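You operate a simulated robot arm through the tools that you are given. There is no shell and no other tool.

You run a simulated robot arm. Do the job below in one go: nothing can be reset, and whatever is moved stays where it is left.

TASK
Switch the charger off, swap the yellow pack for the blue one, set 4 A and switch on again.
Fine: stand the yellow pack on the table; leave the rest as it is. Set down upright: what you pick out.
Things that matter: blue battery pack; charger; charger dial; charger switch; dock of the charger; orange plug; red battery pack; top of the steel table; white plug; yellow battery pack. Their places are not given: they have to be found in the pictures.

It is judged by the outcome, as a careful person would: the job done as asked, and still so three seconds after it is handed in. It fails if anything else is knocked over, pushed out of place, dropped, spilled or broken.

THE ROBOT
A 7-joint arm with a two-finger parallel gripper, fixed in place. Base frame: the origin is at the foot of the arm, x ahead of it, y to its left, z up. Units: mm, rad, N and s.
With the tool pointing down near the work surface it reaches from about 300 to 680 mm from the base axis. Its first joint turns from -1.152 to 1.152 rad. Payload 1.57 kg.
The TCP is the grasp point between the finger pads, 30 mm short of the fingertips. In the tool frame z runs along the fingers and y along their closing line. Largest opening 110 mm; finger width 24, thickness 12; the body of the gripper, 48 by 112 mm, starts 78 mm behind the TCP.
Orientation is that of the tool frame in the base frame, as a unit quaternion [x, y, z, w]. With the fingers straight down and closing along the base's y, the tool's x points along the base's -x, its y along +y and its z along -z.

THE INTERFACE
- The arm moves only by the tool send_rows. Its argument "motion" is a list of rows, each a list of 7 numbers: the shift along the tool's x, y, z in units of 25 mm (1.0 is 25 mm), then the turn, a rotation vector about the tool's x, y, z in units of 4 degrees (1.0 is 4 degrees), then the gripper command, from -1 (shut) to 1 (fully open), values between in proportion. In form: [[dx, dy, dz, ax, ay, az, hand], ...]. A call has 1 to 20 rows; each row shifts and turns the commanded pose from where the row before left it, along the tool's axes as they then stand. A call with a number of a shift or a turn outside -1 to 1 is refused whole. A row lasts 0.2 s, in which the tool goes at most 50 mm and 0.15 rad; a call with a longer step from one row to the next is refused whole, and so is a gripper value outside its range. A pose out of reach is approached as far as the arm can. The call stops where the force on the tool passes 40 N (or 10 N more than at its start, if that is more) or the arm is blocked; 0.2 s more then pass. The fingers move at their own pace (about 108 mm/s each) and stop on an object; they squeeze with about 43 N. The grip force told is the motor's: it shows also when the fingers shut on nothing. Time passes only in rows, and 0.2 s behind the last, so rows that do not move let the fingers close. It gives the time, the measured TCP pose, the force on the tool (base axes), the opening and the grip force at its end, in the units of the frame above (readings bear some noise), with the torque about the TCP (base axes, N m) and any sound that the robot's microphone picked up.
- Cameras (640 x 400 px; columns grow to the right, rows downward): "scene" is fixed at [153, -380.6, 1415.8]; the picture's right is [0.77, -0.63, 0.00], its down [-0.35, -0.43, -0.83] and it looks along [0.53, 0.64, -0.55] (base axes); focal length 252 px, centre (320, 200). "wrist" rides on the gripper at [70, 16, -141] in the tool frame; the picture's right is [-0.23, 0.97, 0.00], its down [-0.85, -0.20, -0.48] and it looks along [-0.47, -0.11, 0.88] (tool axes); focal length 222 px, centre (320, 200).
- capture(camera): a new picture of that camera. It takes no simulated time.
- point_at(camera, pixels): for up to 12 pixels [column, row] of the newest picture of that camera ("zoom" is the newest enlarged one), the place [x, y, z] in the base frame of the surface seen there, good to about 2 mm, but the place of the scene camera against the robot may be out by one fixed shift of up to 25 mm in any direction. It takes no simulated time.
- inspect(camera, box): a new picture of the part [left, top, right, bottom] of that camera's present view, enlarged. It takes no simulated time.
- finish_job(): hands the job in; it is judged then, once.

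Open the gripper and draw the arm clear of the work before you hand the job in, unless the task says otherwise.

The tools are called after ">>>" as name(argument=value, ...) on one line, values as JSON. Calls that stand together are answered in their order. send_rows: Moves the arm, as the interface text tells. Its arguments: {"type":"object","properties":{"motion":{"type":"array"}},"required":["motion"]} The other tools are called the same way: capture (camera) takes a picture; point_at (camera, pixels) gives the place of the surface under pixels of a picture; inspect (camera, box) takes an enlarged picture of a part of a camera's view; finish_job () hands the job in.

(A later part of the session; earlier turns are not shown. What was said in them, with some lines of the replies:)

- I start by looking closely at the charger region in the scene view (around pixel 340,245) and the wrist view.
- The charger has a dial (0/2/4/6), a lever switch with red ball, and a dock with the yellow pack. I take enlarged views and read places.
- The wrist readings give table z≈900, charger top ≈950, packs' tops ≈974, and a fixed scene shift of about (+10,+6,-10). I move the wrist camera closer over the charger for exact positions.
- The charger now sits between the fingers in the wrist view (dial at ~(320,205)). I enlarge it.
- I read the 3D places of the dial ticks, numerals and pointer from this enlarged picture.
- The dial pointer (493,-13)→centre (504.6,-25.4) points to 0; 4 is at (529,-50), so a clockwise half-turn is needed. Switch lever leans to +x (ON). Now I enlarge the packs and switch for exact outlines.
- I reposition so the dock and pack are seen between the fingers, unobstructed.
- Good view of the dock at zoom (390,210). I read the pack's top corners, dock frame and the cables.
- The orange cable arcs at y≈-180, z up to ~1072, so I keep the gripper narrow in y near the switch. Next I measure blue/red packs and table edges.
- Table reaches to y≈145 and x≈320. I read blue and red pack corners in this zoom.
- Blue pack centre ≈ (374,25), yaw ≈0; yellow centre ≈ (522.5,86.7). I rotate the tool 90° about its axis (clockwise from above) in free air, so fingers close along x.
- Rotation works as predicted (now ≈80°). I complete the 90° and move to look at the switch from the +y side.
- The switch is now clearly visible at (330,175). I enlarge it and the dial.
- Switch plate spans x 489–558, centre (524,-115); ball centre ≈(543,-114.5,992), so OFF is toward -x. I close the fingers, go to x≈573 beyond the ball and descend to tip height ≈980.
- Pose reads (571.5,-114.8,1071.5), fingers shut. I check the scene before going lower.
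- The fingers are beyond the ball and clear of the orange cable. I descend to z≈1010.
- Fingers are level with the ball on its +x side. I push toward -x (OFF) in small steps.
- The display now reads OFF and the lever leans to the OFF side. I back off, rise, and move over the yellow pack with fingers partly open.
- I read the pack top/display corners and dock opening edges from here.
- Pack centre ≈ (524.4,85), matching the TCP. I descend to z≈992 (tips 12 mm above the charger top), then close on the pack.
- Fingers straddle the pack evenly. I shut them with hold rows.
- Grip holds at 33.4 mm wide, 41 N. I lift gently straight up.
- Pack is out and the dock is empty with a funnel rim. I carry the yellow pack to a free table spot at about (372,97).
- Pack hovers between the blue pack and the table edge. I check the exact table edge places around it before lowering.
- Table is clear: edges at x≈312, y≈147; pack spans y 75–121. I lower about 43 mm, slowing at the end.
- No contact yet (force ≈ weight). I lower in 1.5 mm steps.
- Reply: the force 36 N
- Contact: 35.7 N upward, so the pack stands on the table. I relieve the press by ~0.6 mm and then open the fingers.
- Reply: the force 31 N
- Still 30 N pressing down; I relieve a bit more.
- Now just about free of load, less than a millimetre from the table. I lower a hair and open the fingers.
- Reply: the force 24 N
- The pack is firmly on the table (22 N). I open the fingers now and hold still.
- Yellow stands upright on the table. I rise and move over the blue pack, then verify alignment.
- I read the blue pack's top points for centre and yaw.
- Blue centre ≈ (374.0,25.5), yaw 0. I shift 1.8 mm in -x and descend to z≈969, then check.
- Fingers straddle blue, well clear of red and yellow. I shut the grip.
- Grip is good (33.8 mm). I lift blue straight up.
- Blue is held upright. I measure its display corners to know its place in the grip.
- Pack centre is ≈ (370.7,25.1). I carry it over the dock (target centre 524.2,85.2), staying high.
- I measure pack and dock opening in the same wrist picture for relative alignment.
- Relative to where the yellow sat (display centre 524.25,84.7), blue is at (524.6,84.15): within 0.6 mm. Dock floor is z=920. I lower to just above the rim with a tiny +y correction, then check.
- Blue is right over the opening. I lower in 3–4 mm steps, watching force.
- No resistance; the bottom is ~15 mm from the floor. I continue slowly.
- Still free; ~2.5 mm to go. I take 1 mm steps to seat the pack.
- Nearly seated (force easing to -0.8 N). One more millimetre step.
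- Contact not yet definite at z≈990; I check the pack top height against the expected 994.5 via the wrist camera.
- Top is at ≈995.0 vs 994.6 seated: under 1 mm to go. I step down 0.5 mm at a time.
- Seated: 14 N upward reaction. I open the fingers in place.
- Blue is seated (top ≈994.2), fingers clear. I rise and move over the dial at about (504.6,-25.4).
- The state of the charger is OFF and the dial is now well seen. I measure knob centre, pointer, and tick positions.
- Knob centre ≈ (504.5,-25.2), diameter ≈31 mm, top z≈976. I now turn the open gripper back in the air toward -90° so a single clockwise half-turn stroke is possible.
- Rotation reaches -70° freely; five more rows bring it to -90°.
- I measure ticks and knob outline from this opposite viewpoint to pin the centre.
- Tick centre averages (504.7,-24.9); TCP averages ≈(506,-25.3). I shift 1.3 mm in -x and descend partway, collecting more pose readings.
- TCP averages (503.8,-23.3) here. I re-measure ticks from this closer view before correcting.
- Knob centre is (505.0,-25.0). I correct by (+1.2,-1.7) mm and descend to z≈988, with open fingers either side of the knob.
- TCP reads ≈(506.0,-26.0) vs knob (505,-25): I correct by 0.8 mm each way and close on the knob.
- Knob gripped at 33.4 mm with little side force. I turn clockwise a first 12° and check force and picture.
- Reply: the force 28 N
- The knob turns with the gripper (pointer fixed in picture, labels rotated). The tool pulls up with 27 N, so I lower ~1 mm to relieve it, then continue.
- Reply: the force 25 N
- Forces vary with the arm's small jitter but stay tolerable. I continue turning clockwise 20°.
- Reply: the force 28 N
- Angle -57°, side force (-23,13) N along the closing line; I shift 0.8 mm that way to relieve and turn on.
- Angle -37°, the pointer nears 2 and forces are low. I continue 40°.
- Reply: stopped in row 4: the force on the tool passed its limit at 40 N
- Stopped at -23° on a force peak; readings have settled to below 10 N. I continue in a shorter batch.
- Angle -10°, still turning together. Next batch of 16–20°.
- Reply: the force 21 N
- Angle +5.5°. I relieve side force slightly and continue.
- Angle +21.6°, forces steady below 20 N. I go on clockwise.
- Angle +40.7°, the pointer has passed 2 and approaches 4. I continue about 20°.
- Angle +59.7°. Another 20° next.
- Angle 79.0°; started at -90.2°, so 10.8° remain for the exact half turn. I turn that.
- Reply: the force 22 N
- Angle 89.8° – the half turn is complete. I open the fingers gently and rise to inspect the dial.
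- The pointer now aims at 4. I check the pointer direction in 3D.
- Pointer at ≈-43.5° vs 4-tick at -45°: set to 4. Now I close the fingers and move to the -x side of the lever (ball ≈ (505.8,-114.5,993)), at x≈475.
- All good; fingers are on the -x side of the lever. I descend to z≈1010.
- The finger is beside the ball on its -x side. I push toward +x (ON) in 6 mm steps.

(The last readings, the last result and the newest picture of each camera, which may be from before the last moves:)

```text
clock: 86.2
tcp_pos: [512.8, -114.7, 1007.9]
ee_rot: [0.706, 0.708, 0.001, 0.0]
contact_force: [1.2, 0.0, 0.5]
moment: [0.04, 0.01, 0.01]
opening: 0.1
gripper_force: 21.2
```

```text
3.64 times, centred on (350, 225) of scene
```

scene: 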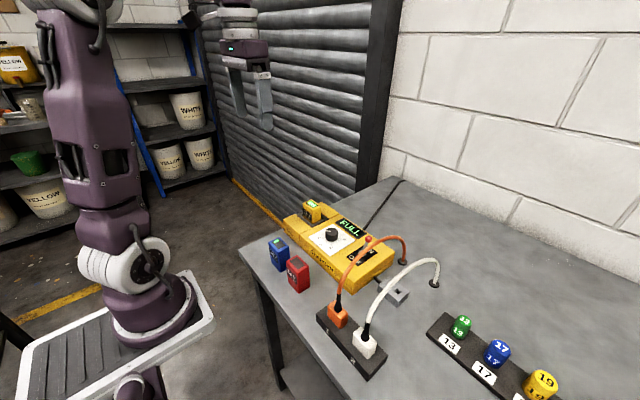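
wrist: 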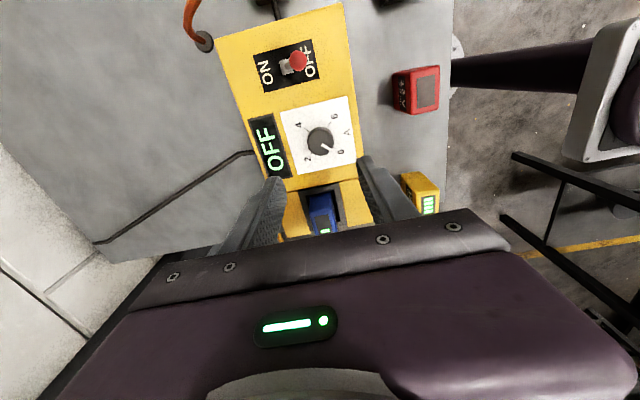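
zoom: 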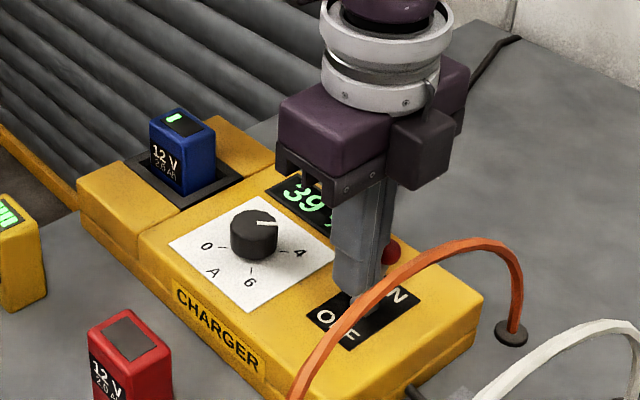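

The lever is over to ON and the display lights up. I back off in -x, rise, and read the display.

>>> send_rows(motion=[[0, -0.3, 0, 0, 0, 0, -1], [0, -0.2, -0.6, 0, 0, 0, -1], [0, 0, -1, 0, 0, 0, -1], [0, 0, -1, 0, 0, 0, -1], [0, 0, -1, 0, 0, 0, -1], [0, 0, -1, 0, 0, 0, -1], [0.9, -0.9, -0.5, 0, 0, 0, -0.2], [0.9, -0.9, 0, 0, 0, 0, 0.3], [0.9, -0.9, 0, 0, 0, 0, 0.3], [0.9, -0.5, 0, 0, 0, 0, 0.3], [0, 0, 0, 0, 0, 0, 0.3]])

>>> inspect(camera="scene", box=[280, 180, 400, 270])

>>> capture(camera="wrist")

```text
clock: 88.5
tcp_pos: [420.3, -23.1, 1135.2]
ee_rot: [0.706, 0.708, 0.001, 0.0]
contact_force: [1.1, 0.7, -0.2]
moment: [0.03, -0.01, -0.01]
opening: 71.5
gripper_force: 0.0
```

```text
4.44 times, centred on (340, 225) of scene
```

zoom: 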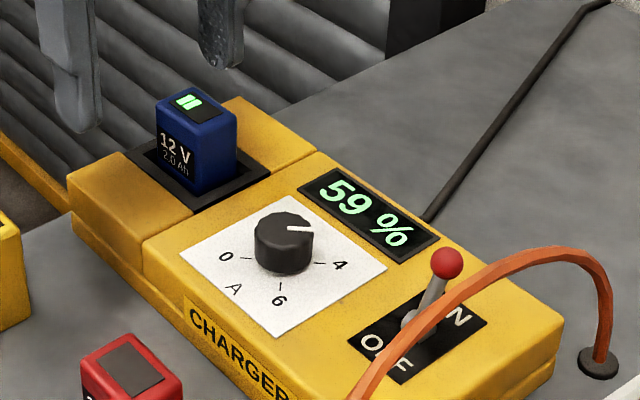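

```text
taken
```

wrist: 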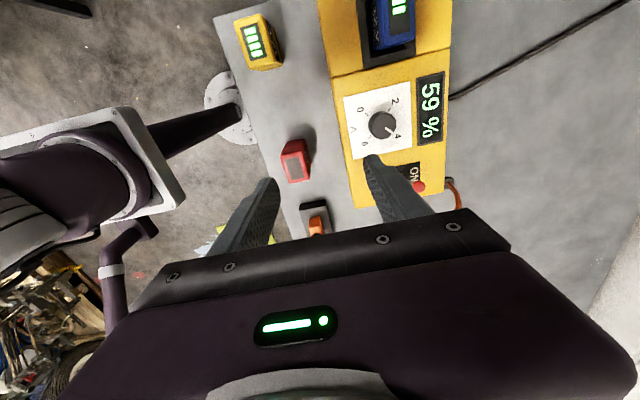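

The charger is ON, display "59 %" and charging blue, dial at 4, yellow and red standing. I raise the arm clear with the gripper open.

>>> send_rows(motion=[[0, 0, -1, 0, 0, 0, 1], [0, 0, -1, 0, 0, 0, 1], [0, 0, -1, 0, 0, 0, 1], [0, 0, -1, 0, 0, 0, 1], [0, 0, -1, 0, 0, 0, 1], [0, 0, 0, 0, 0, 0, 1]])

>>> capture(camera="scene")

>>> inspect(camera="scene", box=[240, 180, 420, 300])

>>> inspect(camera="wrist", box=[320, 40, 460, 180])

```text
clock: 90.0
tcp_pos: [419.9, -24.8, 1261.1]
ee_rot: [0.706, 0.709, 0.001, 0.0]
contact_force: [0.2, 0.5, -0.3]
moment: [0.0, 0.02, 0.0]
opening: 109.9
gripper_force: 0.1
```

```text
taken
```

scene: 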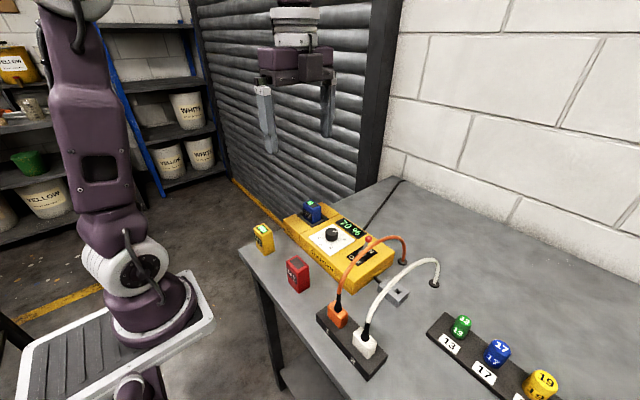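

```text
3.33 times, centred on (330, 240) of scene
```

zoom: 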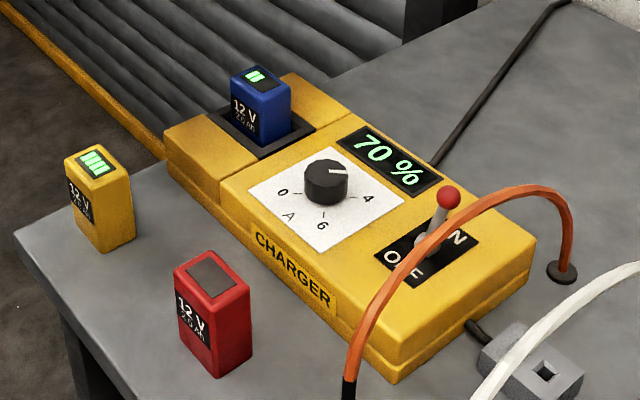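

```text
2.86 times, centred on (390, 110) of wrist
```

zoom: 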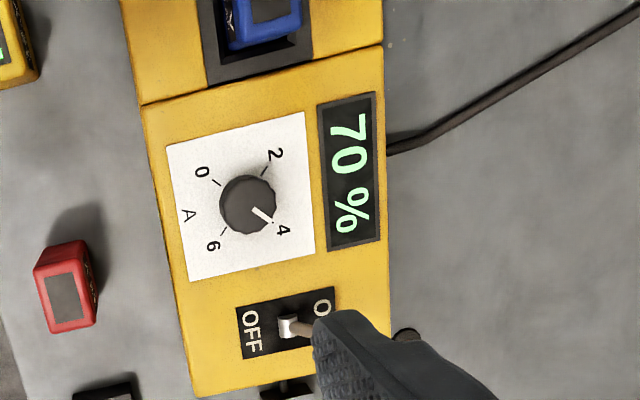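

Everything is as asked: blue in the dock and charging (70 %), dial at 4, switch ON, yellow upright on the table, red and the plugs untouched, arm clear with open gripper. I hand the job in.

>>> finish_job()

```text
The job is handed in.
```

The job is done and handed in. The blue pack is in the dock and charging at 4 A, and the yellow pack stands upright on the table.

- **Switch off:** I pushed the lever to OFF before touching the packs, and the display read OFF.
- **Swap:** I lifted the yellow pack out and set it down at about (372, 97), clear of the table edges. The blue pack went in facing the same way and sits at the same height as the yellow one did.
- **Dial:** it was at 0, so I turned it clockwise half a turn to 4. The pointer measured within about 1.5 degrees of the 4 mark. One call stopped partway on the 40 N force limit; the knob stayed in the grip and I carried on.
- **Switch on:** the lever is at ON and the display was counting up, reading 70 % in the last picture.

I did not touch the red pack, the two plugs or their cables. The gripper is open and the arm is raised clear.
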